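You operate a simulated robot arm through the tools that you are given. There is no shell and no other tool. Be economical: measure what you need, move in short steps, check, and stop when the job is done.

Carry out the task below with a simulated two-armed robot. There is one attempt and no reset: what you move stays moved.

TASK
Take the dark grey rag from the wooden bench top and lay it out flat on the left end of the table.
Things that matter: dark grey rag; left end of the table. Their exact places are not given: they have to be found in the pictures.

The check looks at the end state, three seconds after you hand in, the way a careful person would. Anything else that was tipped, shoved, dropped, spilled or broken makes it a failure.

THE ROBOT
Two 7-joint arms with two-finger parallel grippers on one trunk, on a base that drives. Base frame: it is fixed to the floor where the robot stands at the start and does not move with it; the origin is under the middle of the robot, x ahead of it, y to its left, z up. Units: m, rad, N and s.
The left shoulder is at the start at [0.07, 0.13, 1.137], the right one opposite. With the tool pointing down near the work surface each hand reaches from about 0.2 to 0.52 m from the robot's upright axis, wherever it stands, measured 20 degrees to its own side. Places, roughly: left end of the table [2.2, -1.6, 0.9]. Payload 1.57 kg a hand.
The tool frame of a hand sits at the grasp point between the pads (the TCP): z along the fingers, y along the line on which they close. The tips reach 0.03 m beyond it. Largest opening 0.08 m; finger width 0.017, thickness 0.012; the body of the gripper, 0.04 by 0.082 m, starts 0.08 m behind the TCP.
Orientation is told as [roll, pitch, yaw] about the base's x, y, z axes, in that order, counted from this pose: with the fingers straight down and closing along the base's y, the tool's x points along the base's -x, its y along +y and its z along -z.

THE INTERFACE
- The arms move only by the tool send_rows. It takes "left_series", "right_series" or both (then of equal length, played together; a hand with none holds still); each is a list of rows, each a list of 3 entries, a list of its own where there are three numbers: the opening in per cent of the stroke, from 0 (shut) to 100 (fully open), then the shift along the base's x, y, z in m, then the turn, a rotation vector about the base's x, y, z in degrees. In form: [[hand, [x, y, z], [wx, wy, wz]], ...]. A call has 1 to 10 rows; each row is the pose to reach, as a shift and turn from the pose commanded when the call began. Each row takes 0.2 s and may step no farther than 0.05 m and 0.15 rad from the row before; otherwise, or with a gripper value out of range, the whole call is refused. A pose out of reach is approached as far as the arm can. The call stops where the force on the tool passes 40 N (or 10 N more than at its start, if that is more) or the arm is blocked; 0.2 s more then pass. Each finger travels about 0.108 m/s and halts on what it meets, pressing with about 26 N; the grip force reading is that of the motor and also rises with nothing between the fingers. The clock runs only during rows and for 0.2 s after the last one: add rows that repeat a pose to give the fingers time. It gives the time, the measured TCP pose, the force on the tool (base axes), the opening and the grip force at its end, in the units of the frame above (readings bear some noise), with the torque about the TCP (base axes, N m) and any sound that the robot's microphone picked up.
- Cameras (640 x 400 px; columns grow to the right, rows downward): "scene" is now at [0.1275, 0.0199, 1.3489]; the picture's right is [0.26, -0.97, 0.00], its down [-0.70, -0.18, -0.69] and it looks along [0.67, 0.18, -0.72] (base axes); focal length 273 px, centre (320, 200). "left" rides on the left gripper at [0.072, 0.007, -0.122] in its tool frame; the picture's right is [-0.09, 1.00, 0.00], its down [-0.84, -0.08, -0.54] and it looks along [-0.54, -0.05, 0.84] (tool axes); focal length 238 px, centre (320, 200). "right" rides on the right gripper at [0.072, -0.007, -0.122] in its tool frame; the picture's right is [0.09, 1.00, 0.00], its down [-0.84, 0.08, -0.54] and it looks along [-0.54, 0.05, 0.84] (tool axes); focal length 238 px, centre (320, 200).
- capture(camera): a new picture of that camera. The clock stands still meanwhile.
- slide_trunk(by): slides the trunk up (or, below 0, down) by that many m; the arms and the scene camera ride with it, the base frame stays. It gives what a move gives, with no picture.
- roll_base(legs): drives the robot by 1 to 6 legs, each [ahead, left, turn to the left] in m, m and rad, along the robot's own axes; the way and the turn of a leg run together, so that a leg with both is an arc; at most 1.5 m and 3.142 rad a leg. The arms and the cameras ride along, it lands a little off, and it stops where it bumps. It gives what a move gives.
- head_to(pan, tilt): turns the head with the scene camera to pan (to the left, within 1.501 rad either way) and tilt (down, from -0.506 to 1.204), counted from straight ahead of the robot. It gives what a move gives.
- point_at(camera, pixels): for up to 12 pixels [column, row] of the newest picture of that camera ("zoom" is the newest enlarged one), the place [x, y, z] in the base frame of the surface seen there, good to about 0.002 m. The clock stands still meanwhile.
- enlarge(camera, box): a new picture of the part [left, top, right, bottom] of that camera's present view, enlarged. The clock stands still meanwhile.
- hand_in(): hands the job in; it is judged then, once.

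Go step by step. Measure first, check grasps and placings, and put right what went wrong. The budget is 80 turns and 58 pictures, counting those below and the enlarged ones. Unless the task says otherwise, let go and move clear before handing in, and close with one line.

The tools are called as a command line: name --argument value ..., lists and objects as JSON in quotes. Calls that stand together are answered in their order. send_rows: Moves the arms, as the interface text tells. Its arguments: {"type":"object","properties":{"left_series":{"type":"array"},"right_series":{"type":"array"}},"required":[]} The other tools are called the same way: slide_trunk (by) slides the trunk up or down; roll_base (legs) drives the base; head_to (pan, tilt) turns the head that bears the scene camera; capture (camera) takes a picture; point_at (camera, pixels) gives the place of the surface under pixels of a picture; enlarge (camera, box) takes an enlarged picture of a part of a camera's view; hand_in () hands the job in.

At the start:

```text
time_s: 0.0
left_tcp_pos: [0.3466, 0.186, 1.1038]
left_ee_rot: [0.0, -0.001, -0.001]
left_ft_force: [0.5, 0.4, -0.2]
left_ft_torque: [-0.03, 0.0, 0.03]
left_width: 0.0799
left_finger_force: 0.1
right_tcp_pos: [0.4402, -0.1009, 0.9746]
right_ee_rot: [0.0, -0.001, 0.0]
right_ft_force: [-0.9, 0.2, 0.7]
right_ft_torque: [-0.01, -0.03, 0.01]
right_width: 0.0801
right_finger_force: 0.1
trunk travel left (down, up): [-0.775, 0.165]
robot x, y, heading: [-0.0001, 0.0013, 0.004]
head pan, tilt: [0.258, 0.805]
```

scene: 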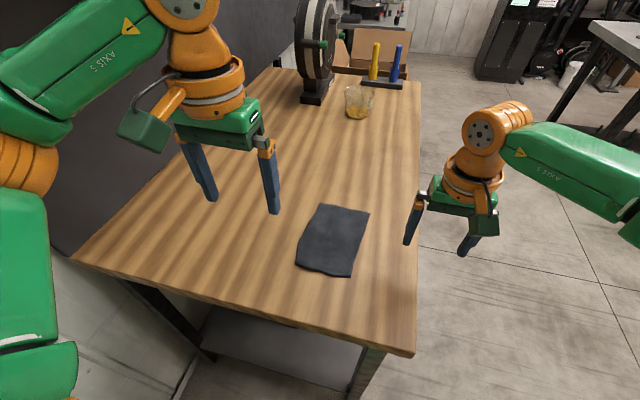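
right: 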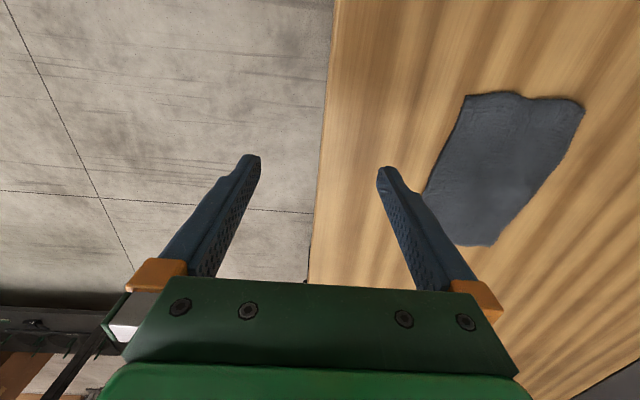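
left: 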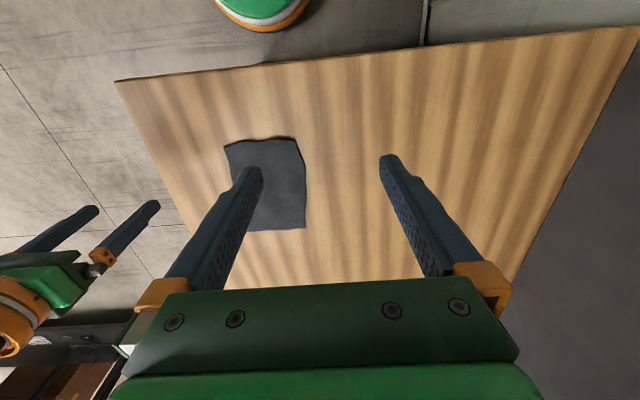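

The scene shows the dark rag on the bench with corners near (320,205), (369,212), (350,276) and (297,265). I'll measure those and the bench, then look toward the table.

point_at --camera "scene" --pixels '[[321, 207], [367, 213], [349, 274], [299, 264], [333, 238], [380, 240], [413, 350], [80, 258], [415, 200], [357, 115], [325, 270], [280, 240]]'

head_to --pan -0.7 --tilt 0.35

capture --camera "scene"

```text
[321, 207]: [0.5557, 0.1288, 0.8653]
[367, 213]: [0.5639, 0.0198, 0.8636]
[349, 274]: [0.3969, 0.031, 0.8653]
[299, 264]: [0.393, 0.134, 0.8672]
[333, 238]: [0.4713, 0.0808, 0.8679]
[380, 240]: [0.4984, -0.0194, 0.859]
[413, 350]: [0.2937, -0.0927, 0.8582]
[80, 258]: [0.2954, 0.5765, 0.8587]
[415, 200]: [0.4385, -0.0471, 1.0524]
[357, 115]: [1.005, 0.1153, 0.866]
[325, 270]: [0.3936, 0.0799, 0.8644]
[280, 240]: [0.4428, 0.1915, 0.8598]
```

```text
time_s: 1.2
left_tcp_pos: [0.3489, 0.1867, 1.1042]
left_ee_rot: [-0.001, 0.0, -0.001]
left_ft_force: [0.3, 0.1, 0.9]
left_ft_torque: [0.0, 0.03, 0.03]
left_width: 0.08
left_finger_force: 0.1
right_tcp_pos: [0.4407, -0.101, 0.9739]
right_ee_rot: [-0.001, 0.0, 0.001]
right_ft_force: [0.1, 0.3, 0.6]
right_ft_torque: [-0.01, 0.0, 0.01]
right_width: 0.0801
right_finger_force: 0.0
trunk travel left (down, up): [-0.775, 0.165]
robot x, y, heading: [-0.0022, 0.0015, -0.004]
head pan, tilt: [-0.7, 0.351]
```

```text
54 pictures are left
```

scene: 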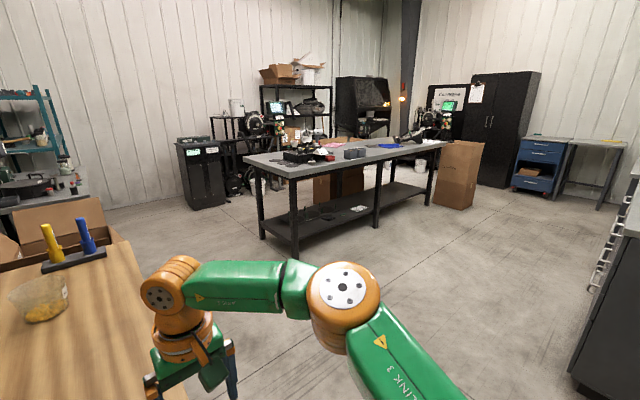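

The grey table has its left end near (265,160), with parts standing around (310,150). I'll enlarge and measure it.

enlarge --camera "scene" --box '[230, 110, 470, 260]'

point_at --camera "scene" --pixels '[[245, 160], [290, 177], [275, 160], [265, 160], [445, 144], [380, 160], [335, 165], [300, 152], [280, 153], [290, 170], [327, 150], [355, 154]]'

```text
2.67 times, centred on (350, 185) of scene
```

zoom: 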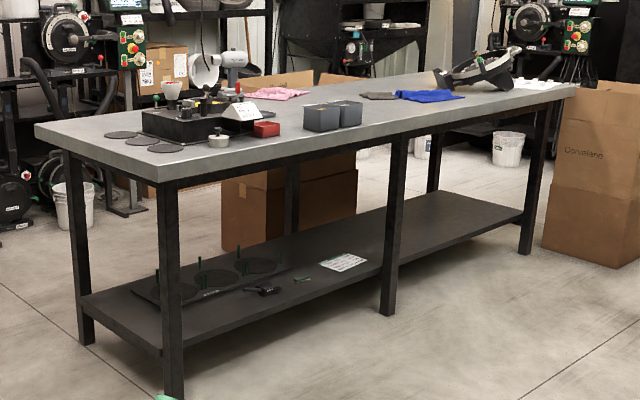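

```text
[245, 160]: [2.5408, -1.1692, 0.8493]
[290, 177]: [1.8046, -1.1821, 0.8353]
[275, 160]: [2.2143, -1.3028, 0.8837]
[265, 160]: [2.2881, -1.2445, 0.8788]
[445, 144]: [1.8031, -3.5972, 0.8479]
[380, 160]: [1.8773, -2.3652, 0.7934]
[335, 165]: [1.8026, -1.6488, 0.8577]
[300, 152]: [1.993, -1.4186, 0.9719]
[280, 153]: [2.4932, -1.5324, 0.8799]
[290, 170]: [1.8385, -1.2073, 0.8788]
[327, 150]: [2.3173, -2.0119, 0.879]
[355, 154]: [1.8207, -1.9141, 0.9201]
```

The table top is at z≈0.879, with its left edge at y≈-1.17 and x from 1.80 to 2.54; discs and a tray are near the left end. I'll look at the rag closely before grasping it.

head_to --pan 0.15 --tilt 0.95

enlarge --camera "scene" --box '[240, 100, 400, 200]'

```text
time_s: 2.4
left_tcp_pos: [0.3479, 0.1864, 1.1047]
left_ee_rot: [-0.001, -0.002, 0.001]
left_ft_force: [1.0, -0.3, 0.4]
left_ft_torque: [-0.02, 0.03, -0.02]
left_width: 0.0799
left_finger_force: 0.1
right_tcp_pos: [0.4407, -0.1006, 0.9735]
right_ee_rot: [0.0, -0.001, -0.001]
right_ft_force: [0.0, 0.3, 0.5]
right_ft_torque: [-0.01, 0.0, -0.01]
right_width: 0.08
right_finger_force: 0.0
trunk travel left (down, up): [-0.775, 0.165]
robot x, y, heading: [-0.0044, 0.0001, -0.001]
head pan, tilt: [0.15, 0.949]
```

```text
4.00 times, centred on (320, 150) of scene
```

zoom: 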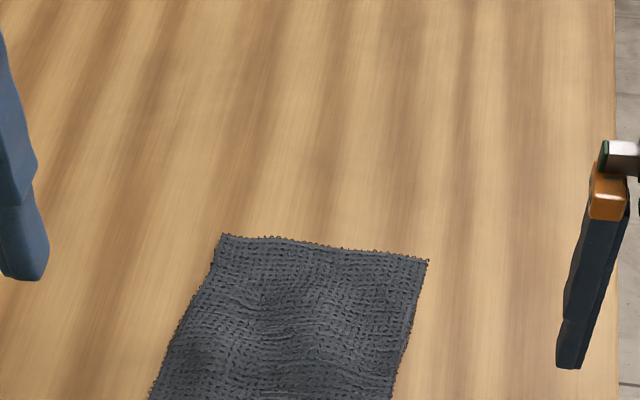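

The rag is woven cloth, slightly wavy, about 0.17 × 0.105 m. I'll pinch its near edge at both corners with the fingers closing along x: first centre the robot on it, then turn both hands about 90° with the cameras outward.

roll_base --legs '[[0, 0.08, 0]]'

send_rows --right_series '[[100, [0, 0, 0.01], [0, 0, 8.5]], [100, [0, 0, 0.02], [0, 0, 17]], [100, [0, 0, 0.03], [0, 0, 25.5]], [100, [0, 0, 0.04], [0, 0, 34]], [100, [0, 0, 0.05], [0, 0, 42.5]], [100, [0, 0, 0.06], [0, 0, 51]], [100, [0, 0, 0.06], [0, 0, 59.5]], [100, [0, 0, 0.06], [0, 0, 68]], [100, [0, 0, 0.06], [0, 0, 76.5]], [100, [0, 0, 0.06], [0, 0, 85]]]' --left_series '[[100, [0, 0, 0], [0, 0, -8.5]], [100, [0, 0, 0], [0, 0, -17]], [100, [0, 0, 0], [0, 0, -25.5]], [100, [0, 0, 0], [0, 0, -34]], [100, [0, 0, 0], [0, 0, -42.5]], [100, [0, 0, 0], [0, 0, -51]], [100, [0, 0, 0], [0, 0, -59.5]], [100, [0, 0, 0], [0, 0, -68]], [100, [0, 0, 0], [0, 0, -76.5]], [100, [0, 0, 0], [0, 0, -85]]]'

```text
time_s: 3.5
left_tcp_pos: [0.3482, 0.2645, 1.1056]
left_ee_rot: [0.005, 0.0, 0.0]
left_ft_force: [-0.6, 0.2, -0.1]
left_ft_torque: [-0.01, -0.01, -0.03]
left_width: 0.0799
left_finger_force: 0.0
right_tcp_pos: [0.4401, -0.0227, 0.975]
right_ee_rot: [0.004, -0.001, 0.0]
right_ft_force: [-0.3, -0.1, -0.8]
right_ft_torque: [0.0, 0.0, -0.01]
right_width: 0.0798
right_finger_force: 0.0
trunk travel left (down, up): [-0.775, 0.165]
robot x, y, heading: [-0.0017, 0.0832, -0.002]
head pan, tilt: [0.15, 0.949]
```

```text
time_s: 5.7
left_tcp_pos: [0.2551, 0.204, 1.0725]
left_ee_rot: [0.003, 0.0, -1.484]
left_ft_force: [-0.6, -0.2, 0.1]
left_ft_torque: [0.01, 0.01, 0.02]
left_width: 0.0801
left_finger_force: 0.0
left hand out of reach, approached as far as the arm can: row 6, 7, 8, 9, 10
right_tcp_pos: [0.2788, -0.0083, 1.0582]
right_ee_rot: [-0.006, -0.001, 1.482]
right_ft_force: [-0.7, -0.4, 0.2]
right_ft_torque: [0.01, -0.06, -0.04]
right_width: 0.0801
right_finger_force: 0.0
right hand out of reach, approached as far as the arm can: row 5, 6, 7, 8, 9, 10
trunk travel left (down, up): [-0.775, 0.165]
robot x, y, heading: [-0.0003, 0.0822, 0.001]
head pan, tilt: [0.15, 0.949]
```

The hands turned, but the arms pulled in because the pose was out of reach up high. I'll lower both and see whether reach recovers.

send_rows --right_series '[[100, [0, 0, -0.03], [0, 0, 0]], [100, [0, 0, -0.06], [0, 0, 0]], [100, [0, 0, -0.06], [0, 0, 0]]]' --left_series '[[100, [0, 0, -0.04], [0, 0, 0]], [100, [0, 0, -0.08], [0, 0, 0]], [100, [0, 0, -0.1], [0, 0, 0]]]'

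```text
time_s: 6.5
left_tcp_pos: [0.2608, 0.2004, 0.9738]
left_ee_rot: [0.0, 0.001, -1.484]
left_ft_force: [0.7, 0.0, 0.6]
left_ft_torque: [0.01, 0.01, -0.01]
left_width: 0.0801
left_finger_force: 0.1
right_tcp_pos: [0.2813, -0.0059, 0.9949]
right_ee_rot: [0.002, -0.001, 1.484]
right_ft_force: [0.6, 0.4, 0.1]
right_ft_torque: [0.02, -0.02, 0.0]
right_width: 0.0799
right_finger_force: 0.0
trunk travel left (down, up): [-0.775, 0.165]
robot x, y, heading: [0.0005, 0.0818, -0.003]
head pan, tilt: [0.15, 0.949]
```

Commands restart from the clamped pose. Next I'll go above the near corners, leaning each hand 20° outward so the wrists stay apart.

send_rows --right_series '[[100, [0, 0, 0], [7, 0, 0]], [100, [0, 0, -0.02], [14, 0, 0]], [100, [0.03, 0.01, -0.04], [20, 0, 0]], [100, [0.06, 0.02, -0.04], [20, 0, 0]], [100, [0.09, 0.03, -0.04], [20, 0, 0]], [100, [0.115, 0.035, -0.04], [20, 0, 0]], [100, [0.115, 0.035, -0.04], [20, 0, 0]]]' --left_series '[[100, [0, 0, 0], [-7, 0, 0]], [100, [0, 0, -0.01], [-14, 0, 0]], [100, [0.03, -0.02, -0.02], [-20, 0, 0]], [100, [0.06, -0.04, -0.02], [-20, 0, 0]], [100, [0.09, -0.06, -0.02], [-20, 0, 0]], [100, [0.13, -0.065, -0.02], [-20, 0, 0]], [100, [0.13, -0.065, -0.02], [-20, 0, 0]]]'

capture --camera "scene"

```text
time_s: 8.1
left_tcp_pos: [0.2642, 0.1282, 0.9891]
left_ee_rot: [-0.032, -0.347, -1.475]
left_ft_force: [0.2, 0.7, 0.2]
left_ft_torque: [0.02, -0.05, 0.02]
left_width: 0.0801
left_finger_force: 0.1
left hand out of reach, approached as far as the arm can: row 1, 2, 3, 4, 5, 6, 7
right_tcp_pos: [0.2853, 0.0331, 0.962]
right_ee_rot: [-0.014, -0.276, 1.444]
right_ft_force: [-0.9, -0.5, 0.6]
right_ft_torque: [0.06, 0.02, 0.0]
right_width: 0.08
right_finger_force: 0.0
right hand out of reach, approached as far as the arm can: row 1, 2, 3, 4, 5, 6, 7
trunk travel left (down, up): [-0.775, 0.165]
robot x, y, heading: [-0.0013, 0.0833, 0.0]
head pan, tilt: [0.15, 0.949]
```

```text
51 pictures are left
```

scene: 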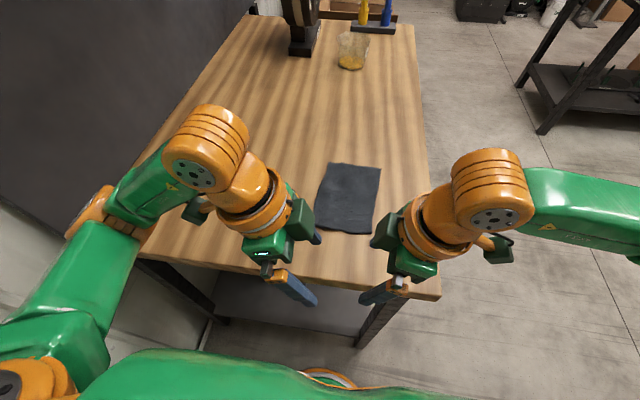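

With the hands turned a full 85° the arms cannot extend forward. I'll go back to about 45° each, to pinch diagonally across the corners; first I undo the lean and the extra yaw while spreading the hands.

send_rows --right_series '[[100, [0, -0.02, 0.0], [-6, 0, 0]], [100, [0, -0.05, 0.0], [-12, 0, 0]], [100, [0, -0.07, 0], [-16, 0, 0]]]' --left_series '[[100, [0, 0.02, 0.0], [7, 0, 0]], [100, [0, 0.05, 0.0], [14, 0, 0]], [100, [0, 0.07, 0], [20, 0, 0]]]'

send_rows --right_series '[[100, [0, 0, 0], [0, 0, -8]], [100, [0, 0, 0], [0, 0, -16]], [100, [0.02, 0, 0], [0, 0, -24]], [100, [0.04, 0, 0], [0, 0, -32]], [100, [0.06, 0, 0], [0, 0, -38]], [100, [0.08, 0, 0], [0, 0, -38]]]' --left_series '[[100, [0, 0, 0], [0, 0, 8]], [100, [0, 0, 0], [0, 0, 16]], [100, [0.02, 0, 0], [0, 0, 24]], [100, [0.04, 0, 0], [0, 0, 32]], [100, [0.06, 0, 0], [0, 0, 40]], [100, [0.09, 0, 0], [0, 0, 40]]]'

```text
time_s: 8.9
left_tcp_pos: [0.2662, 0.1877, 0.9883]
left_ee_rot: [0.001, 0.002, -1.483]
left_ft_force: [-0.9, -0.4, -0.2]
left_ft_torque: [0.04, 0.01, -0.02]
left_width: 0.0798
left_finger_force: 0.1
left hand out of reach, approached as far as the arm can: row 3
right_tcp_pos: [0.2761, -0.0402, 0.9618]
right_ee_rot: [-0.051, 0.005, 1.445]
right_ft_force: [-0.5, -0.3, 1.0]
right_ft_torque: [0.01, 0.05, 0.0]
right_width: 0.08
right_finger_force: 0.1
right hand out of reach, approached as far as the arm can: row 2, 3
trunk travel left (down, up): [-0.775, 0.165]
robot x, y, heading: [-0.0027, 0.0819, -0.005]
head pan, tilt: [0.15, 0.949]
```

```text
time_s: 10.3
left_tcp_pos: [0.3608, 0.1899, 0.9872]
left_ee_rot: [-0.003, 0.002, -0.783]
left_ft_force: [0.3, -0.3, 0.1]
left_ft_torque: [0.04, 0.05, -0.02]
left_width: 0.0802
left_finger_force: 0.0
right_tcp_pos: [0.3597, -0.0384, 0.9612]
right_ee_rot: [-0.046, 0.003, 0.785]
right_ft_force: [-0.3, 0.3, -0.3]
right_ft_torque: [0.01, 0.01, 0.02]
right_width: 0.0799
right_finger_force: 0.1
trunk travel left (down, up): [-0.775, 0.165]
robot x, y, heading: [0.0028, 0.0816, -0.004]
head pan, tilt: [0.15, 0.949]
```

Both hands now hold about 45° yaw and can reach. Next is a 25° outward/back lean about each finger line, hovering over the near corners.

send_rows --right_series '[[80, [0, 0, 0], [6.5, -5.3, 0]], [80, [0, 0, 0], [13, -10.6, 0]], [80, [0.01, 0.02, 0], [19.6, -15.8, 0]], [80, [0.02, 0.04, -0.01], [19.6, -15.8, 0]], [80, [0.041, 0.06, -0.02], [19.6, -15.8, 0]], [80, [0.041, 0.073, -0.031], [19.6, -15.8, 0]], [80, [0.041, 0.073, -0.031], [19.6, -15.8, 0]]]' --left_series '[[80, [0, 0, 0], [-5.9, -5.9, 0]], [80, [0, 0, -0.01], [-11.8, -11.8, 0]], [80, [0.01, -0.02, -0.02], [-17.7, -17.7, 0]], [80, [0.02, -0.035, -0.03], [-17.7, -17.7, 0]], [80, [0.036, -0.05, -0.045], [-17.7, -17.7, 0]], [80, [0.036, -0.06, -0.057], [-17.7, -17.7, 0]], [80, [0.036, -0.06, -0.057], [-17.7, -17.7, 0]]]'

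capture --camera "scene"

capture --camera "left"

capture --camera "right"

```text
time_s: 11.9
left_tcp_pos: [0.3943, 0.1302, 0.9309]
left_ee_rot: [-0.001, -0.438, -0.785]
left_ft_force: [0.1, -0.3, 0.2]
left_ft_torque: [0.0, 0.01, -0.03]
left_width: 0.0642
left_finger_force: 0.0
right_tcp_pos: [0.3994, 0.0366, 0.9309]
right_ee_rot: [0.0, -0.434, 0.777]
right_ft_force: [-0.2, 0.4, -0.2]
right_ft_torque: [-0.01, 0.01, 0.01]
right_width: 0.0642
right_finger_force: 0.1
trunk travel left (down, up): [-0.775, 0.165]
robot x, y, heading: [0.0023, 0.0808, -0.005]
head pan, tilt: [0.15, 0.949]
```

```text
50 pictures are left
```

scene: 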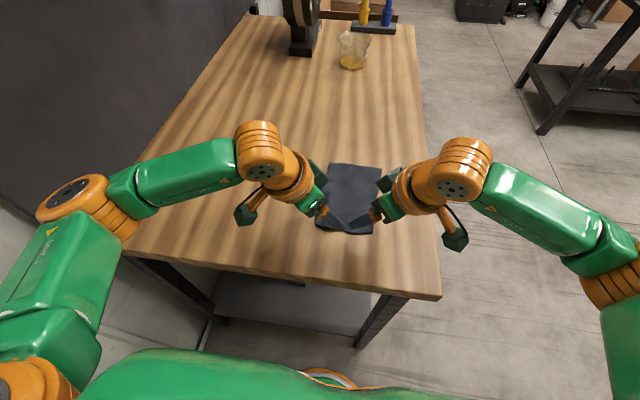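

```text
49 pictures are left
```

left: 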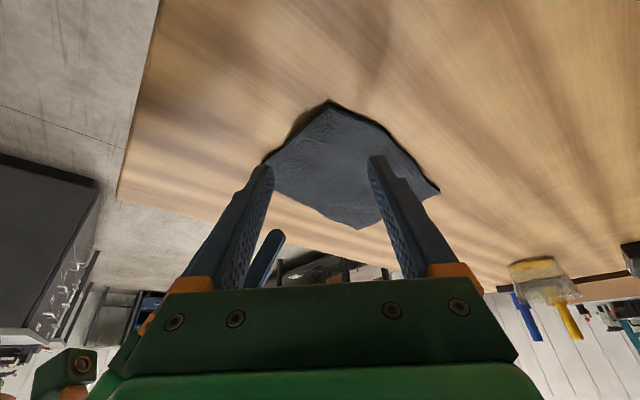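

```text
48 pictures are left
```

right: 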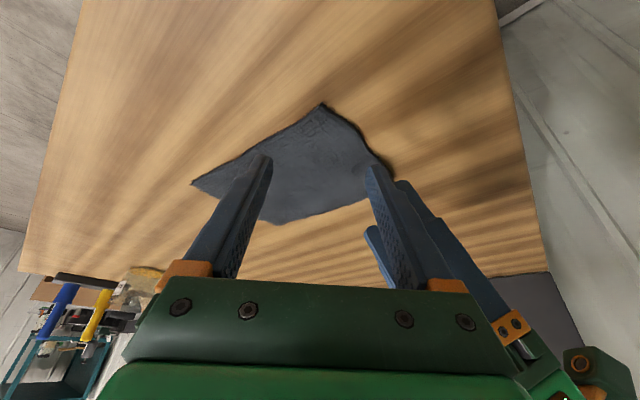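

Both hands hover at the near corners, seen at (330,101) in the left picture and (323,104) in the right. I'll measure those corners from these cameras.

point_at --camera "left" --pixels '[[330, 103], [275, 155], [345, 150], [430, 190]]'

point_at --camera "right" --pixels '[[323, 106], [260, 150], [370, 150], [310, 170]]'

```text
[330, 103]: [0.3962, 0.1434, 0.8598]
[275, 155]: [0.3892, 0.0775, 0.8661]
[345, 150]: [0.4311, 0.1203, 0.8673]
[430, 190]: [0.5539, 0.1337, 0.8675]
```

```text
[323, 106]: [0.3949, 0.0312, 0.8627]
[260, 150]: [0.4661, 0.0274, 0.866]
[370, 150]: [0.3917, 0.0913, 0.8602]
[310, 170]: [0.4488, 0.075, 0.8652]
```

Corners are confirmed at (0.394, 0.136) and (0.395, 0.031). I'll lower until the tips just reach the bench.

send_rows --right_series '[[80, [0.004, 0.003, -0.015], [0, 0, 0]], [80, [0.005, 0.004, -0.029], [0, 0, 0]], [80, [0.005, 0.004, -0.037], [0, 0, 0]], [80, [0.005, 0.004, -0.041], [0, 0, 0]]]' --left_series '[[80, [0.006, -0.004, -0.015], [0, 0, 0]], [80, [0.007, -0.006, -0.029], [0, 0, 0]], [80, [0.007, -0.006, -0.037], [0, 0, 0]], [80, [0.007, -0.006, -0.041], [0, 0, 0]]]'

```text
time_s: 12.9
left_tcp_pos: [0.3988, 0.1244, 0.8927]
left_ee_rot: [0.005, -0.442, -0.786]
left_ft_force: [-0.4, 5.3, 14.6]
left_ft_torque: [0.68, -0.58, -0.14]
left_width: 0.0651
left_finger_force: 0.4
right_tcp_pos: [0.4014, 0.0412, 0.8901]
right_ee_rot: [-0.001, -0.438, 0.777]
right_ft_force: [3.1, -3.5, 4.6]
right_ft_torque: [0.12, 0.04, -0.05]
right_width: 0.0604
right_finger_force: 0.1
trunk travel left (down, up): [-0.775, 0.165]
robot x, y, heading: [-0.0033, 0.0772, -0.005]
head pan, tilt: [0.15, 0.949]
```

Both hands are lightly in contact (14.6 N left, 4.6 N right). I'll close both while they stay on the bench, then check.

send_rows --right_series '[[50, [0, 0, -0.0005], [0, 0, 0]], [20, [0, 0, -0.0005], [0, 0, 0]], [0, [0, 0, -0.0005], [0, 0, 0]], [0, [0, 0, 0], [0, 0, 0]], [0, [0, 0, 0], [0, 0, 0]]]' --left_series '[[50, [0, 0, 0.0], [0, 0, 0]], [20, [0, 0, 0], [0, 0, 0]], [0, [0, 0, 0], [0, 0, 0]], [0, [0, 0, 0], [0, 0, 0]], [0, [0, 0, 0], [0, 0, 0]]]'

capture --camera "left"

capture --camera "right"

```text
time_s: 14.1
left_tcp_pos: [0.3991, 0.1251, 0.8925]
left_ee_rot: [0.001, -0.442, -0.785]
left_ft_force: [4.3, -2.6, 26.5]
left_ft_torque: [-0.06, -0.35, -0.04]
left_width: 0.0049
left_finger_force: 25.2
right_tcp_pos: [0.4006, 0.0403, 0.8926]
right_ee_rot: [-0.002, -0.436, 0.779]
right_ft_force: [0.6, 6.2, 0.4]
right_ft_torque: [0.17, -0.02, 0.09]
right_width: 0.0046
right_finger_force: 25.5
trunk travel left (down, up): [-0.775, 0.165]
robot x, y, heading: [-0.0001, 0.0799, 0.002]
head pan, tilt: [0.15, 0.949]
```

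```text
47 pictures are left
```

left: 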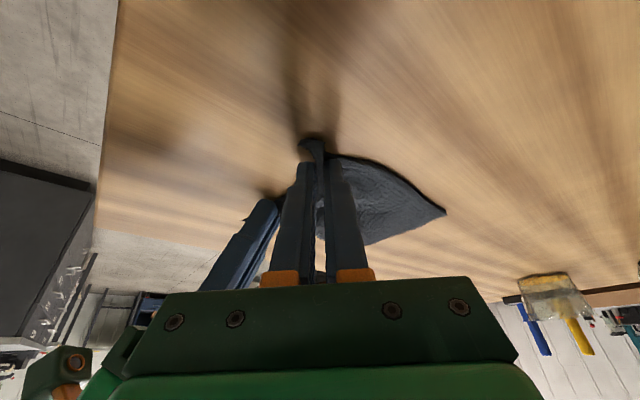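

```text
46 pictures are left
```

right: 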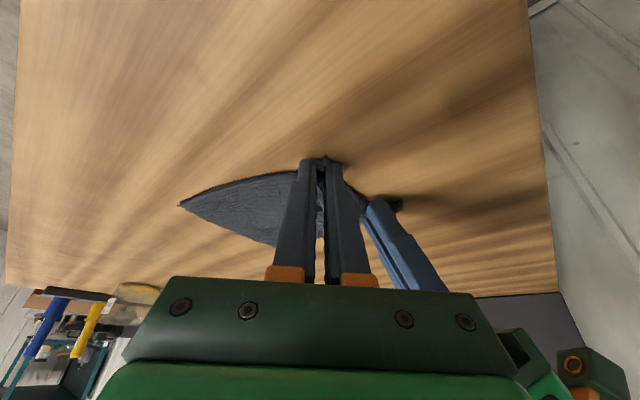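

Both jaws stopped at about 5 mm on cloth at both corners. I'll lift together.

send_rows --right_series '[[0, [0, 0, 0.02], [0, 0, 0]], [0, [0, 0, 0.05], [0, 0, 0]], [0, [0, 0, 0.08], [0, 0, 0]], [0, [0, 0, 0.11], [0, 0, 0]], [0, [0, 0, 0.14], [0, 0, 0]], [0, [0, 0, 0.17], [0, 0, 0]], [0, [0, 0, 0.2], [0, 0, 0]]]' --left_series '[[0, [0, 0, 0.02], [0, 0, 0]], [0, [0, 0, 0.05], [0, 0, 0]], [0, [0, 0, 0.08], [0, 0, 0]], [0, [0, 0, 0.11], [0, 0, 0]], [0, [0, 0, 0.14], [0, 0, 0]], [0, [0, 0, 0.17], [0, 0, 0]], [0, [0, 0, 0.2], [0, 0, 0]]]'

capture --camera "scene"

```text
time_s: 15.7
left_tcp_pos: [0.4007, 0.1254, 1.0921]
left_ee_rot: [0.001, -0.435, -0.785]
left_ft_force: [-0.8, -8.4, 0.1]
left_ft_torque: [-0.19, 0.0, -0.15]
left_width: 0.0043
left_finger_force: 24.9
right_tcp_pos: [0.4029, 0.0412, 1.0899]
right_ee_rot: [0.003, -0.436, 0.776]
right_ft_force: [0.7, 8.5, -0.3]
right_ft_torque: [0.21, -0.03, 0.08]
right_width: 0.0045
right_finger_force: 24.8
trunk travel left (down, up): [-0.775, 0.165]
robot x, y, heading: [-0.0018, 0.0775, -0.003]
head pan, tilt: [0.15, 0.949]
```

```text
45 pictures are left
```

scene: 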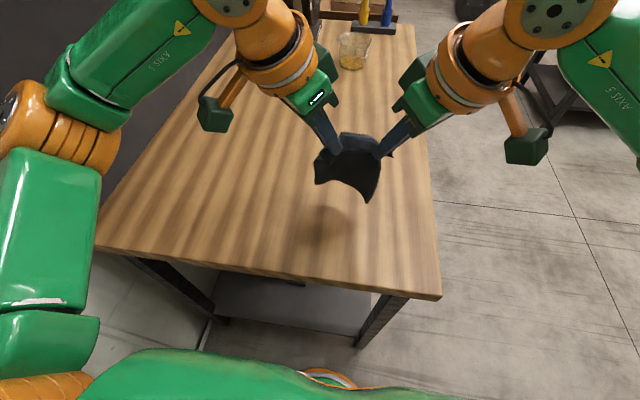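

The rag hangs between both hands, stretched a bit (8 N). I'll ease the tension by 4 mm per hand, then back off and strafe right, clear of the bench.

send_rows --right_series '[[0, [0, 0.002, 0], [0, 0, 0]], [0, [0, 0.004, 0], [0, 0, 0]]]' --left_series '[[0, [0, -0.002, 0], [0, 0, 0]], [0, [0, -0.004, 0], [0, 0, 0]]]'

roll_base --legs '[[-0.15, 0, 0], [0, -0.75, 0]]'

head_to --pan -0.3 --tilt 0.35

capture --camera "scene"

```text
time_s: 16.3
left_tcp_pos: [0.4015, 0.121, 1.092]
left_ee_rot: [-0.001, -0.436, -0.785]
left_ft_force: [-0.1, -0.6, 0.6]
left_ft_torque: [0.06, -0.03, -0.02]
left_width: 0.0045
left_finger_force: 24.8
right_tcp_pos: [0.4027, 0.0452, 1.0899]
right_ee_rot: [-0.001, -0.433, 0.776]
right_ft_force: [0.1, -0.2, 0.7]
right_ft_torque: [0.0, 0.0, -0.01]
right_width: 0.0045
right_finger_force: 25.3
trunk travel left (down, up): [-0.775, 0.165]
robot x, y, heading: [0.0006, 0.0852, -0.005]
head pan, tilt: [0.15, 0.949]
```

```text
time_s: 21.3
left_tcp_pos: [0.2535, -0.626, 1.0911]
left_ee_rot: [-0.002, -0.438, -0.785]
left_ft_force: [0.3, 0.1, 0.0]
left_ft_torque: [0.04, -0.04, 0.0]
left_width: 0.0043
left_finger_force: 25.4
right_tcp_pos: [0.2546, -0.7049, 1.0901]
right_ee_rot: [-0.001, -0.433, 0.777]
right_ft_force: [-0.4, 1.0, -0.6]
right_ft_torque: [-0.02, 0.03, 0.03]
right_width: 0.0043
right_finger_force: 24.3
trunk travel left (down, up): [-0.775, 0.165]
robot x, y, heading: [-0.1481, -0.6677, 0.001]
head pan, tilt: [0.15, 0.949]
```

```text
time_s: 22.3
left_tcp_pos: [0.2533, -0.6279, 1.0911]
left_ee_rot: [0.0, -0.436, -0.786]
left_ft_force: [0.3, -0.3, 0.7]
left_ft_torque: [-0.01, -0.02, 0.0]
left_width: 0.0046
left_finger_force: 25.3
right_tcp_pos: [0.2535, -0.7055, 1.0909]
right_ee_rot: [-0.001, -0.435, 0.774]
right_ft_force: [-0.1, 0.2, -1.1]
right_ft_torque: [0.05, 0.02, 0.01]
right_width: 0.0041
right_finger_force: 25.0
trunk travel left (down, up): [-0.775, 0.165]
robot x, y, heading: [-0.1465, -0.669, -0.001]
head pan, tilt: [-0.3, 0.351]
```

```text
44 pictures are left
```

scene: 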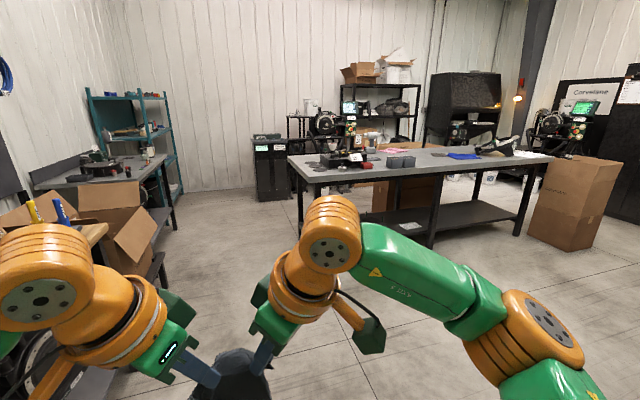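

The cloth is still held. I'll measure the obstacles around the path: the box (130,230), the bench (130,175), the bin (270,185).

point_at --camera "scene" --pixels '[[135, 250], [165, 190], [160, 280], [258, 190], [288, 180], [300, 215], [172, 220], [290, 158], [308, 180], [330, 160]]'

enlarge --camera "scene" --box '[280, 130, 440, 230]'

```text
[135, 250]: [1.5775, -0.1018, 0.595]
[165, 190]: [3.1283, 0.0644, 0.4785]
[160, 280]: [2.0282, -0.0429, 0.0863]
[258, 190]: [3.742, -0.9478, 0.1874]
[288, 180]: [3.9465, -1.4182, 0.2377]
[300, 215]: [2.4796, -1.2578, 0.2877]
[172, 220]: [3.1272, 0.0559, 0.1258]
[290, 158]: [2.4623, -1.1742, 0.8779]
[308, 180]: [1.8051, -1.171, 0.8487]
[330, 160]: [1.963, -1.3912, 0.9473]
```

```text
4.00 times, centred on (360, 180) of scene
```

zoom: 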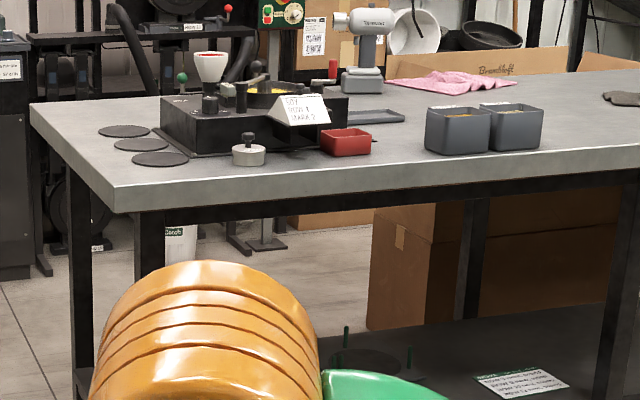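

I can see three flat discs and a tray (a sanding tool kit) near the left end. I'll measure their outlines.

point_at --camera "zoom" --pixels '[[98, 131], [148, 130], [116, 144], [164, 143], [133, 159], [188, 158], [160, 166], [163, 125], [188, 152], [60, 125], [110, 170], [240, 163]]'

```text
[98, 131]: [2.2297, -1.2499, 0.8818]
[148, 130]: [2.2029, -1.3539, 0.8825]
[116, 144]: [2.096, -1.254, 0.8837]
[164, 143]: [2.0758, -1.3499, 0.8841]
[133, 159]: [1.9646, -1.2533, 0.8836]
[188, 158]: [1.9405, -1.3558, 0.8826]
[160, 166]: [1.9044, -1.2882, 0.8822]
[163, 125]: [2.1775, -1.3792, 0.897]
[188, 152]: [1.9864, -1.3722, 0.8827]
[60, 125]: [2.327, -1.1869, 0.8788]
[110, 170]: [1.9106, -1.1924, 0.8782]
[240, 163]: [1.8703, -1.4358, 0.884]
```

The discs occupy x 1.90–2.28, y -1.25 to -1.36. The corner region x 2.30–2.52, y -1.19 to -1.45 is free, so I'll lay the rag around (2.40, -1.30), facing -y. Drive there now.

roll_base --legs '[[1.3, 0.06, 0], [1.25, 0, 0], [0, 0, -0.785], [0, 0, -0.785]]'

head_to --pan 0.0 --tilt 0.7

capture --camera "scene"

```text
time_s: 38.9
left_tcp_pos: [2.4626, -1.0215, 1.0914]
left_ee_rot: [0.0, -0.437, -2.352]
left_ft_force: [-0.8, -0.5, 0.5]
left_ft_torque: [0.01, 0.03, 0.07]
left_width: 0.0043
left_finger_force: 24.9
right_tcp_pos: [2.3845, -1.0232, 1.0907]
right_ee_rot: [-0.001, -0.434, -0.789]
right_ft_force: [-0.7, -0.3, -0.1]
right_ft_torque: [-0.02, -0.02, 0.08]
right_width: 0.0042
right_finger_force: 24.6
trunk travel left (down, up): [-0.775, 0.165]
robot x, y, heading: [2.4214, -0.6207, -1.566]
head pan, tilt: [-0.3, 0.351]
```

```text
time_s: 39.8
left_tcp_pos: [2.4626, -1.0223, 1.0923]
left_ee_rot: [-0.001, -0.438, -2.349]
left_ft_force: [-0.8, 0.4, -0.1]
left_ft_torque: [0.01, -0.04, 0.09]
left_width: 0.0041
left_finger_force: 24.9
right_tcp_pos: [2.3834, -1.0242, 1.0905]
right_ee_rot: [0.001, -0.435, -0.789]
right_ft_force: [0.0, 0.5, -0.2]
right_ft_torque: [0.0, 0.02, 0.04]
right_width: 0.0041
right_finger_force: 24.9
trunk travel left (down, up): [-0.775, 0.165]
robot x, y, heading: [2.4194, -0.6197, -1.562]
head pan, tilt: [0.0, 0.7]
```

```text
42 pictures are left
```

scene: 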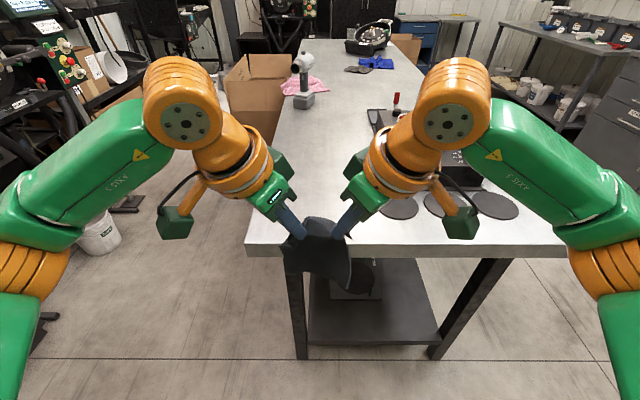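

The robot faces the table's left end with the rag hanging; the nearest disc is at (400,208). I'll measure the rag's lower edge and the disc.

point_at --camera "scene" --pixels '[[315, 225], [285, 258], [350, 295], [370, 280], [345, 240], [382, 208], [300, 243], [290, 225], [247, 240], [340, 180], [365, 130]]'

enlarge --camera "scene" --box '[240, 180, 400, 310]'

```text
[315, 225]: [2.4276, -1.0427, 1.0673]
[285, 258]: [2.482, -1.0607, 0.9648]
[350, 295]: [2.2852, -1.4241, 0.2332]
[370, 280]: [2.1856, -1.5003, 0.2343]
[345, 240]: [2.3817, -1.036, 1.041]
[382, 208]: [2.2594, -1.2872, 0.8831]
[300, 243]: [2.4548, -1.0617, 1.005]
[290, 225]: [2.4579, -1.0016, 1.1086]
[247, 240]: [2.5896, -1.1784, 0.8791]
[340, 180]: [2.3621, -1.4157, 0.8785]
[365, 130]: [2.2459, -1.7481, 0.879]
```

```text
3.08 times, centred on (320, 245) of scene
```

zoom: 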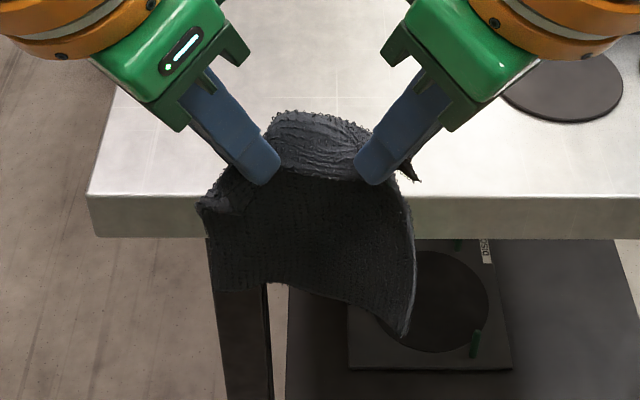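

The rag's lower edge is at about z 0.95, clear of the table top, and the table extends to x≈2.59. I'll drive ahead 0.25 m and then extend the arms forward to test reach.

roll_base --legs '[[0.25, 0, 0]]'

send_rows --right_series '[[0, [0, -0.02, 0], [0, 0, 0]], [0, [0, -0.04, 0], [0, 0, 0]], [0, [0, -0.06, 0], [0, 0, 0]], [0, [0, -0.08, 0], [0, 0, 0]]]' --left_series '[[0, [0, -0.02, 0], [0, 0, 0]], [0, [0, -0.04, 0], [0, 0, 0]], [0, [0, -0.06, 0], [0, 0, 0]], [0, [0, -0.08, 0], [0, 0, 0]]]'

```text
time_s: 41.6
left_tcp_pos: [2.4611, -1.2691, 1.0921]
left_ee_rot: [0.0, -0.439, -2.355]
left_ft_force: [0.3, 0.0, -0.4]
left_ft_torque: [0.03, 0.01, 0.11]
left_width: 0.0045
left_finger_force: 25.5
right_tcp_pos: [2.3828, -1.2712, 1.0905]
right_ee_rot: [0.001, -0.436, -0.792]
right_ft_force: [0.3, -0.4, -0.4]
right_ft_torque: [0.0, -0.02, 0.04]
right_width: 0.0042
right_finger_force: 25.1
trunk travel left (down, up): [-0.775, 0.165]
robot x, y, heading: [2.4246, -0.873, -1.567]
head pan, tilt: [0.0, 0.7]
```

```text
time_s: 42.6
left_tcp_pos: [2.461, -1.3306, 1.091]
left_ee_rot: [-0.003, -0.437, -2.354]
left_ft_force: [0.1, -0.1, 0.0]
left_ft_torque: [0.01, 0.0, 0.07]
left_width: 0.0043
left_finger_force: 25.1
left hand out of reach, approached as far as the arm can: row 4
right_tcp_pos: [2.3841, -1.3322, 1.0924]
right_ee_rot: [0.0, -0.436, -0.792]
right_ft_force: [0.1, 0.2, 0.4]
right_ft_torque: [-0.03, 0.0, 0.07]
right_width: 0.0041
right_finger_force: 24.9
right hand out of reach, approached as far as the arm can: row 4
trunk travel left (down, up): [-0.775, 0.165]
robot x, y, heading: [2.4212, -0.8719, -1.573]
head pan, tilt: [0.0, 0.7]
```

The hands reached y=-1.33. I'll spread them 3 mm each to straighten the top edge, lower 5 cm and look.

send_rows --right_series '[[0, [-0.003, 0, -0.02], [0, 0, 0]], [0, [-0.003, 0, -0.04], [0, 0, 0]], [0, [-0.003, 0, -0.055], [0, 0, 0]]]' --left_series '[[0, [0.003, 0, -0.02], [0, 0, 0]], [0, [0.003, 0, -0.04], [0, 0, 0]], [0, [0.003, 0, -0.055], [0, 0, 0]]]'

enlarge --camera "scene" --box '[220, 90, 420, 260]'

```text
time_s: 43.4
left_tcp_pos: [2.4647, -1.3317, 1.0364]
left_ee_rot: [-0.002, -0.438, -2.354]
left_ft_force: [-1.8, -0.4, 0.0]
left_ft_torque: [0.03, 0.04, 0.04]
left_width: 0.0043
left_finger_force: 24.7
right_tcp_pos: [2.3805, -1.3322, 1.0362]
right_ee_rot: [0.002, -0.435, -0.792]
right_ft_force: [2.2, -0.9, 0.5]
right_ft_torque: [-0.01, -0.12, 0.1]
right_width: 0.0042
right_finger_force: 24.7
trunk travel left (down, up): [-0.775, 0.165]
robot x, y, heading: [2.4194, -0.8695, -1.568]
head pan, tilt: [0.0, 0.7]
```

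```text
2.35 times, centred on (320, 175) of scene
```

zoom: 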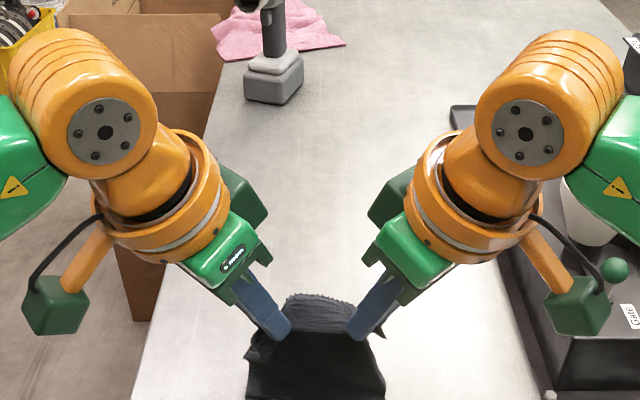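

The rag hangs over the free area, but the right wrist bracket at zoom (575,305) looks close to the tray kit. I'll measure those clearances.

point_at --camera "zoom" --pixels '[[572, 300], [555, 380], [510, 262], [460, 115], [590, 215], [614, 268], [540, 310], [270, 85], [420, 230], [315, 370], [520, 140], [480, 190]]'

capture --camera "right"

capture --camera "scene"

```text
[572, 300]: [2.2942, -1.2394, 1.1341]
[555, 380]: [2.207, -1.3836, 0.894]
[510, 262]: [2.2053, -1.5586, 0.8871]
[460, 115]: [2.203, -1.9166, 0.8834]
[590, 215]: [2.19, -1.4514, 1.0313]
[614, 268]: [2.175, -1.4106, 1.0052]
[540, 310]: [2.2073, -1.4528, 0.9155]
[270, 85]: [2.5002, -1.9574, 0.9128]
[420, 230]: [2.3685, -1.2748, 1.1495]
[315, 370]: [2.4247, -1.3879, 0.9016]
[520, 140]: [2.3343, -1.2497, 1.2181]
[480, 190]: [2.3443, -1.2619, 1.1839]
```

```text
39 pictures are left
```

right: 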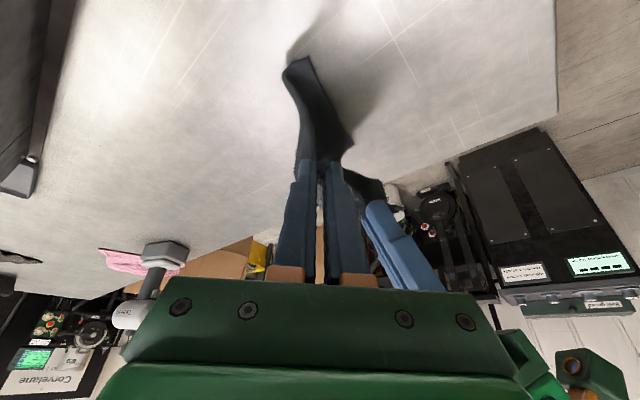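

```text
38 pictures are left
```

scene: 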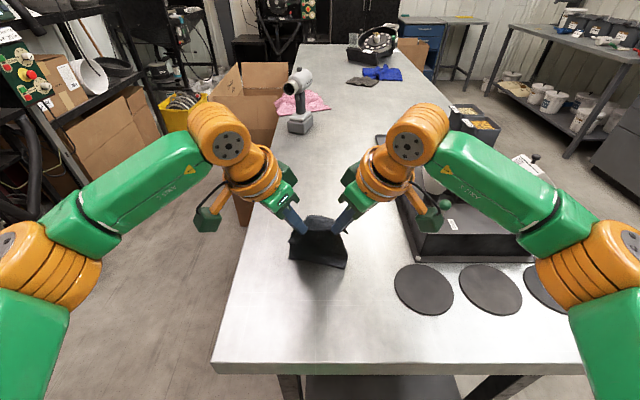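

The tray stays at x<2.21 and the camera boxes stay well above the discs, so it is clear. The rag's foot is almost on the table at y≈-1.39, so I'll start lowering while pulling back.

send_rows --right_series '[[0, [0, 0.004, -0.012], [0, 0, 0]], [0, [0, 0.012, -0.025], [0, 0, 0]], [0, [0, 0.022, -0.038], [0, 0, 0]], [0, [0, 0.032, -0.05], [0, 0, 0]], [0, [0, 0.042, -0.062], [0, 0, 0]], [0, [0, 0.052, -0.073], [0, 0, 0]]]' --left_series '[[0, [0, 0.004, -0.012], [0, 0, 0]], [0, [0, 0.012, -0.025], [0, 0, 0]], [0, [0, 0.022, -0.038], [0, 0, 0]], [0, [0, 0.032, -0.05], [0, 0, 0]], [0, [0, 0.042, -0.062], [0, 0, 0]], [0, [0, 0.052, -0.073], [0, 0, 0]]]'

enlarge --camera "scene" --box '[240, 160, 440, 320]'

capture --camera "left"

```text
time_s: 44.8
left_tcp_pos: [2.4642, -1.278, 0.963]
left_ee_rot: [0.0, -0.438, -2.354]
left_ft_force: [-1.3, -0.2, 0.5]
left_ft_torque: [-0.01, 0.0, 0.06]
left_width: 0.0044
left_finger_force: 25.2
right_tcp_pos: [2.382, -1.2803, 0.9632]
right_ee_rot: [0.001, -0.435, -0.792]
right_ft_force: [1.6, -0.5, -0.4]
right_ft_torque: [0.02, -0.05, 0.03]
right_width: 0.004
right_finger_force: 24.6
trunk travel left (down, up): [-0.775, 0.165]
robot x, y, heading: [2.4182, -0.8679, -1.572]
head pan, tilt: [0.0, 0.7]
```

```text
2.50 times, centred on (340, 240) of scene
```

zoom: 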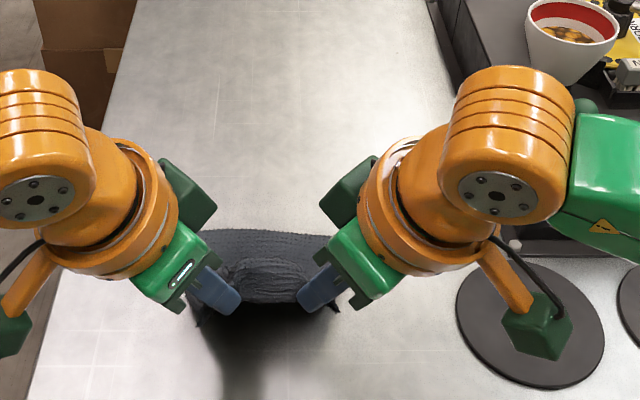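

```text
36 pictures are left
```

left: 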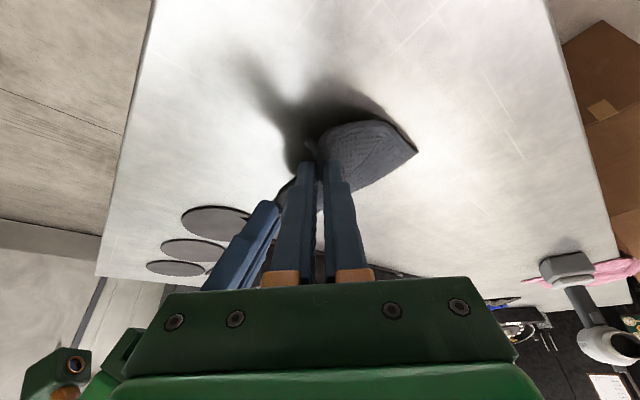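

The foot has landed forward and the rag is laying out. I'll continue down and back to the table.

send_rows --right_series '[[0, [0, 0.01, -0.012], [0, 0, 0]], [0, [0, 0.02, -0.024], [0, 0, 0]], [0, [0, 0.03, -0.036], [0, 0, 0]], [0, [0, 0.038, -0.045], [0, 0, 0]], [0, [0, 0.043, -0.05], [0, 0, 0]], [0, [0, 0.046, -0.052], [0, 0, 0]]]' --left_series '[[0, [0, 0.01, -0.012], [0, 0, 0]], [0, [0, 0.02, -0.024], [0, 0, 0]], [0, [0, 0.03, -0.036], [0, 0, 0]], [0, [0, 0.038, -0.045], [0, 0, 0]], [0, [0, 0.043, -0.05], [0, 0, 0]], [0, [0, 0.046, -0.052], [0, 0, 0]]]'

enlarge --camera "scene" --box '[240, 200, 400, 330]'

capture --camera "right"

```text
time_s: 46.2
left_tcp_pos: [2.4651, -1.2321, 0.9125]
left_ee_rot: [0.003, -0.445, -2.354]
left_ft_force: [-1.7, -4.5, 24.2]
left_ft_torque: [-0.36, 0.09, 0.04]
left_width: 0.0041
left_finger_force: 24.9
right_tcp_pos: [2.3817, -1.232, 0.9119]
right_ee_rot: [-0.002, -0.437, -0.792]
right_ft_force: [0.8, 0.1, 1.8]
right_ft_torque: [-0.04, -0.08, 0.06]
right_width: 0.0041
right_finger_force: 25.4
trunk travel left (down, up): [-0.775, 0.165]
robot x, y, heading: [2.4204, -0.868, -1.565]
head pan, tilt: [0.0, 0.7]
```

```text
3.08 times, centred on (320, 265) of scene
```

zoom: 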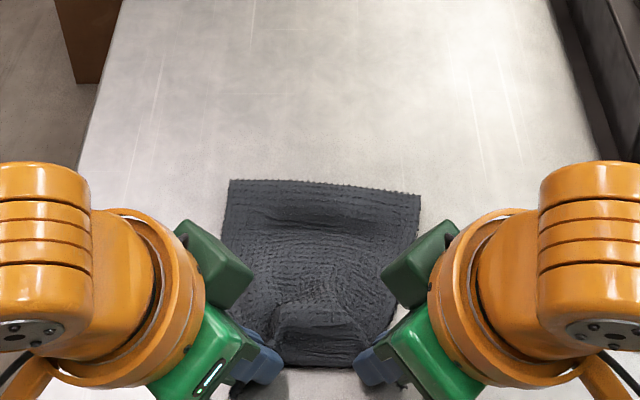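

```text
34 pictures are left
```

right: 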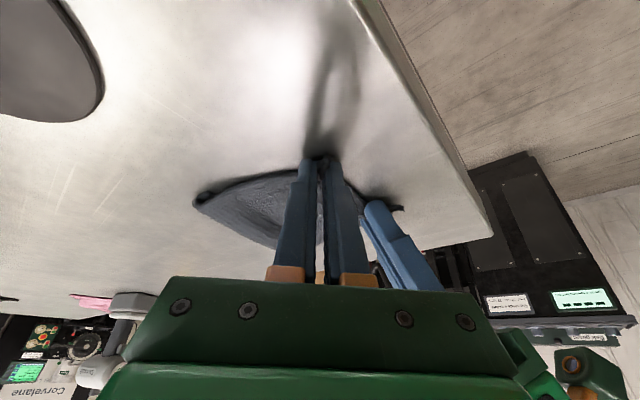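

The rag lies on the table with its far edge flat; a small flap of the near edge is curled up between the hands at zoom (320,330). I'll open both hands gently and withdraw back along the finger direction.

send_rows --right_series '[[15, [0, 0, 0.001], [0, 0, 0]], [35, [0, 0, 0.001], [0, 0, 0]], [50, [0, 0, 0.001], [0, 0, 0]], [50, [0, 0, 0.001], [0, 0, 0]], [50, [-0.007, 0.007, 0.02], [0, 0, 0]], [50, [-0.02, 0.02, 0.05], [0, 0, 0]], [50, [-0.035, 0.035, 0.08], [0, 0, 0]], [50, [-0.05, 0.05, 0.11], [0, 0, 0]]]' --left_series '[[15, [0, 0, 0.002], [0, 0, 0]], [35, [0, 0, 0.002], [0, 0, 0]], [50, [0, 0, 0.002], [0, 0, 0]], [50, [0, 0, 0.002], [0, 0, 0]], [50, [0.007, 0.007, 0.02], [0, 0, 0]], [50, [0.02, 0.02, 0.05], [0, 0, 0]], [50, [0.035, 0.035, 0.08], [0, 0, 0]], [50, [0.05, 0.05, 0.11], [0, 0, 0]]]'

enlarge --camera "scene" --box '[240, 200, 400, 330]'

```text
time_s: 48.0
left_tcp_pos: [2.5157, -1.182, 1.0215]
left_ee_rot: [-0.001, -0.438, -2.355]
left_ft_force: [0.1, -0.6, -0.4]
left_ft_torque: [-0.01, -0.01, 0.0]
left_width: 0.04
left_finger_force: 0.1
right_tcp_pos: [2.3328, -1.1845, 1.0203]
right_ee_rot: [0.0, -0.434, -0.791]
right_ft_force: [0.4, 1.3, -0.9]
right_ft_torque: [-0.04, -0.03, -0.02]
right_width: 0.0402
right_finger_force: 0.0
trunk travel left (down, up): [-0.775, 0.165]
robot x, y, heading: [2.4197, -0.8682, -1.571]
head pan, tilt: [0.0, 0.7]
```

```text
3.08 times, centred on (320, 265) of scene
```

zoom: 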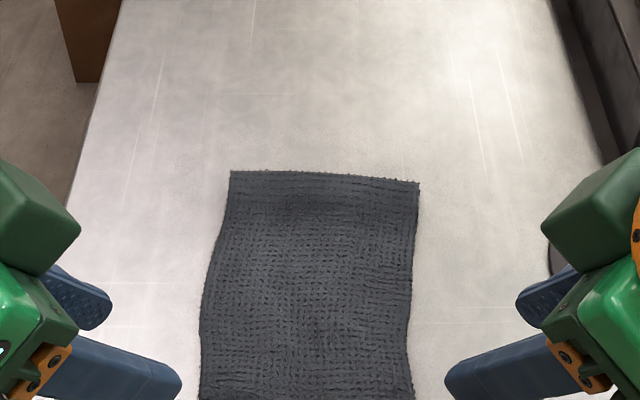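

The rag relaxed nicely flat. I'll check its near edge and heights.

head_to --pan 0.0 --tilt 0.95

capture --camera "scene"

enlarge --camera "scene" --box '[240, 130, 400, 260]'

```text
time_s: 48.7
left_tcp_pos: [2.5143, -1.1836, 1.0216]
left_ee_rot: [-0.001, -0.435, -2.354]
left_ft_force: [-0.1, 0.4, 0.4]
left_ft_torque: [0.03, -0.03, 0.01]
left_width: 0.04
left_finger_force: 0.1
right_tcp_pos: [2.3337, -1.1856, 1.0204]
right_ee_rot: [0.0, -0.435, -0.792]
right_ft_force: [0.3, -0.2, -0.1]
right_ft_torque: [0.01, -0.01, -0.04]
right_width: 0.04
right_finger_force: 0.2
trunk travel left (down, up): [-0.775, 0.165]
robot x, y, heading: [2.4154, -0.8707, -1.571]
head pan, tilt: [0.0, 0.949]
```

```text
32 pictures are left
```

scene: 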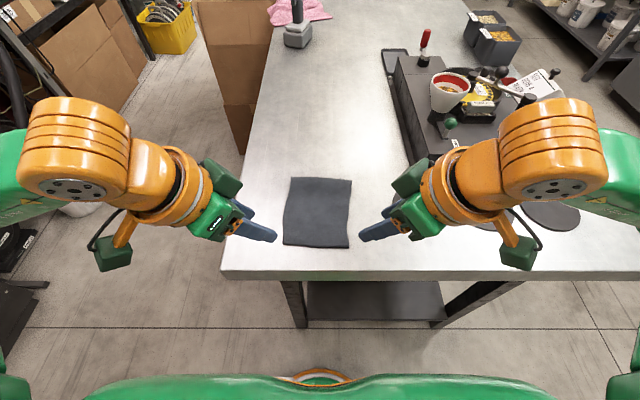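

```text
3.08 times, centred on (320, 195) of scene
```

zoom: 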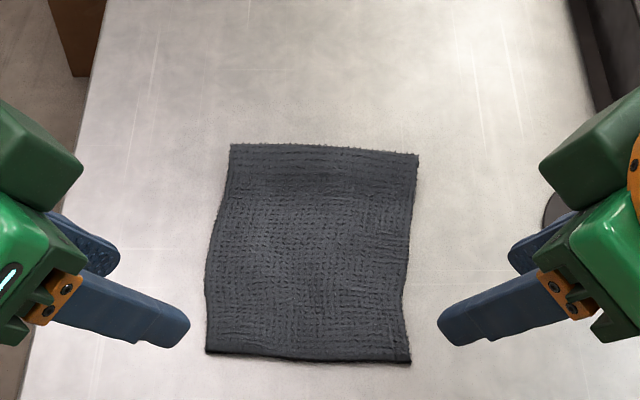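

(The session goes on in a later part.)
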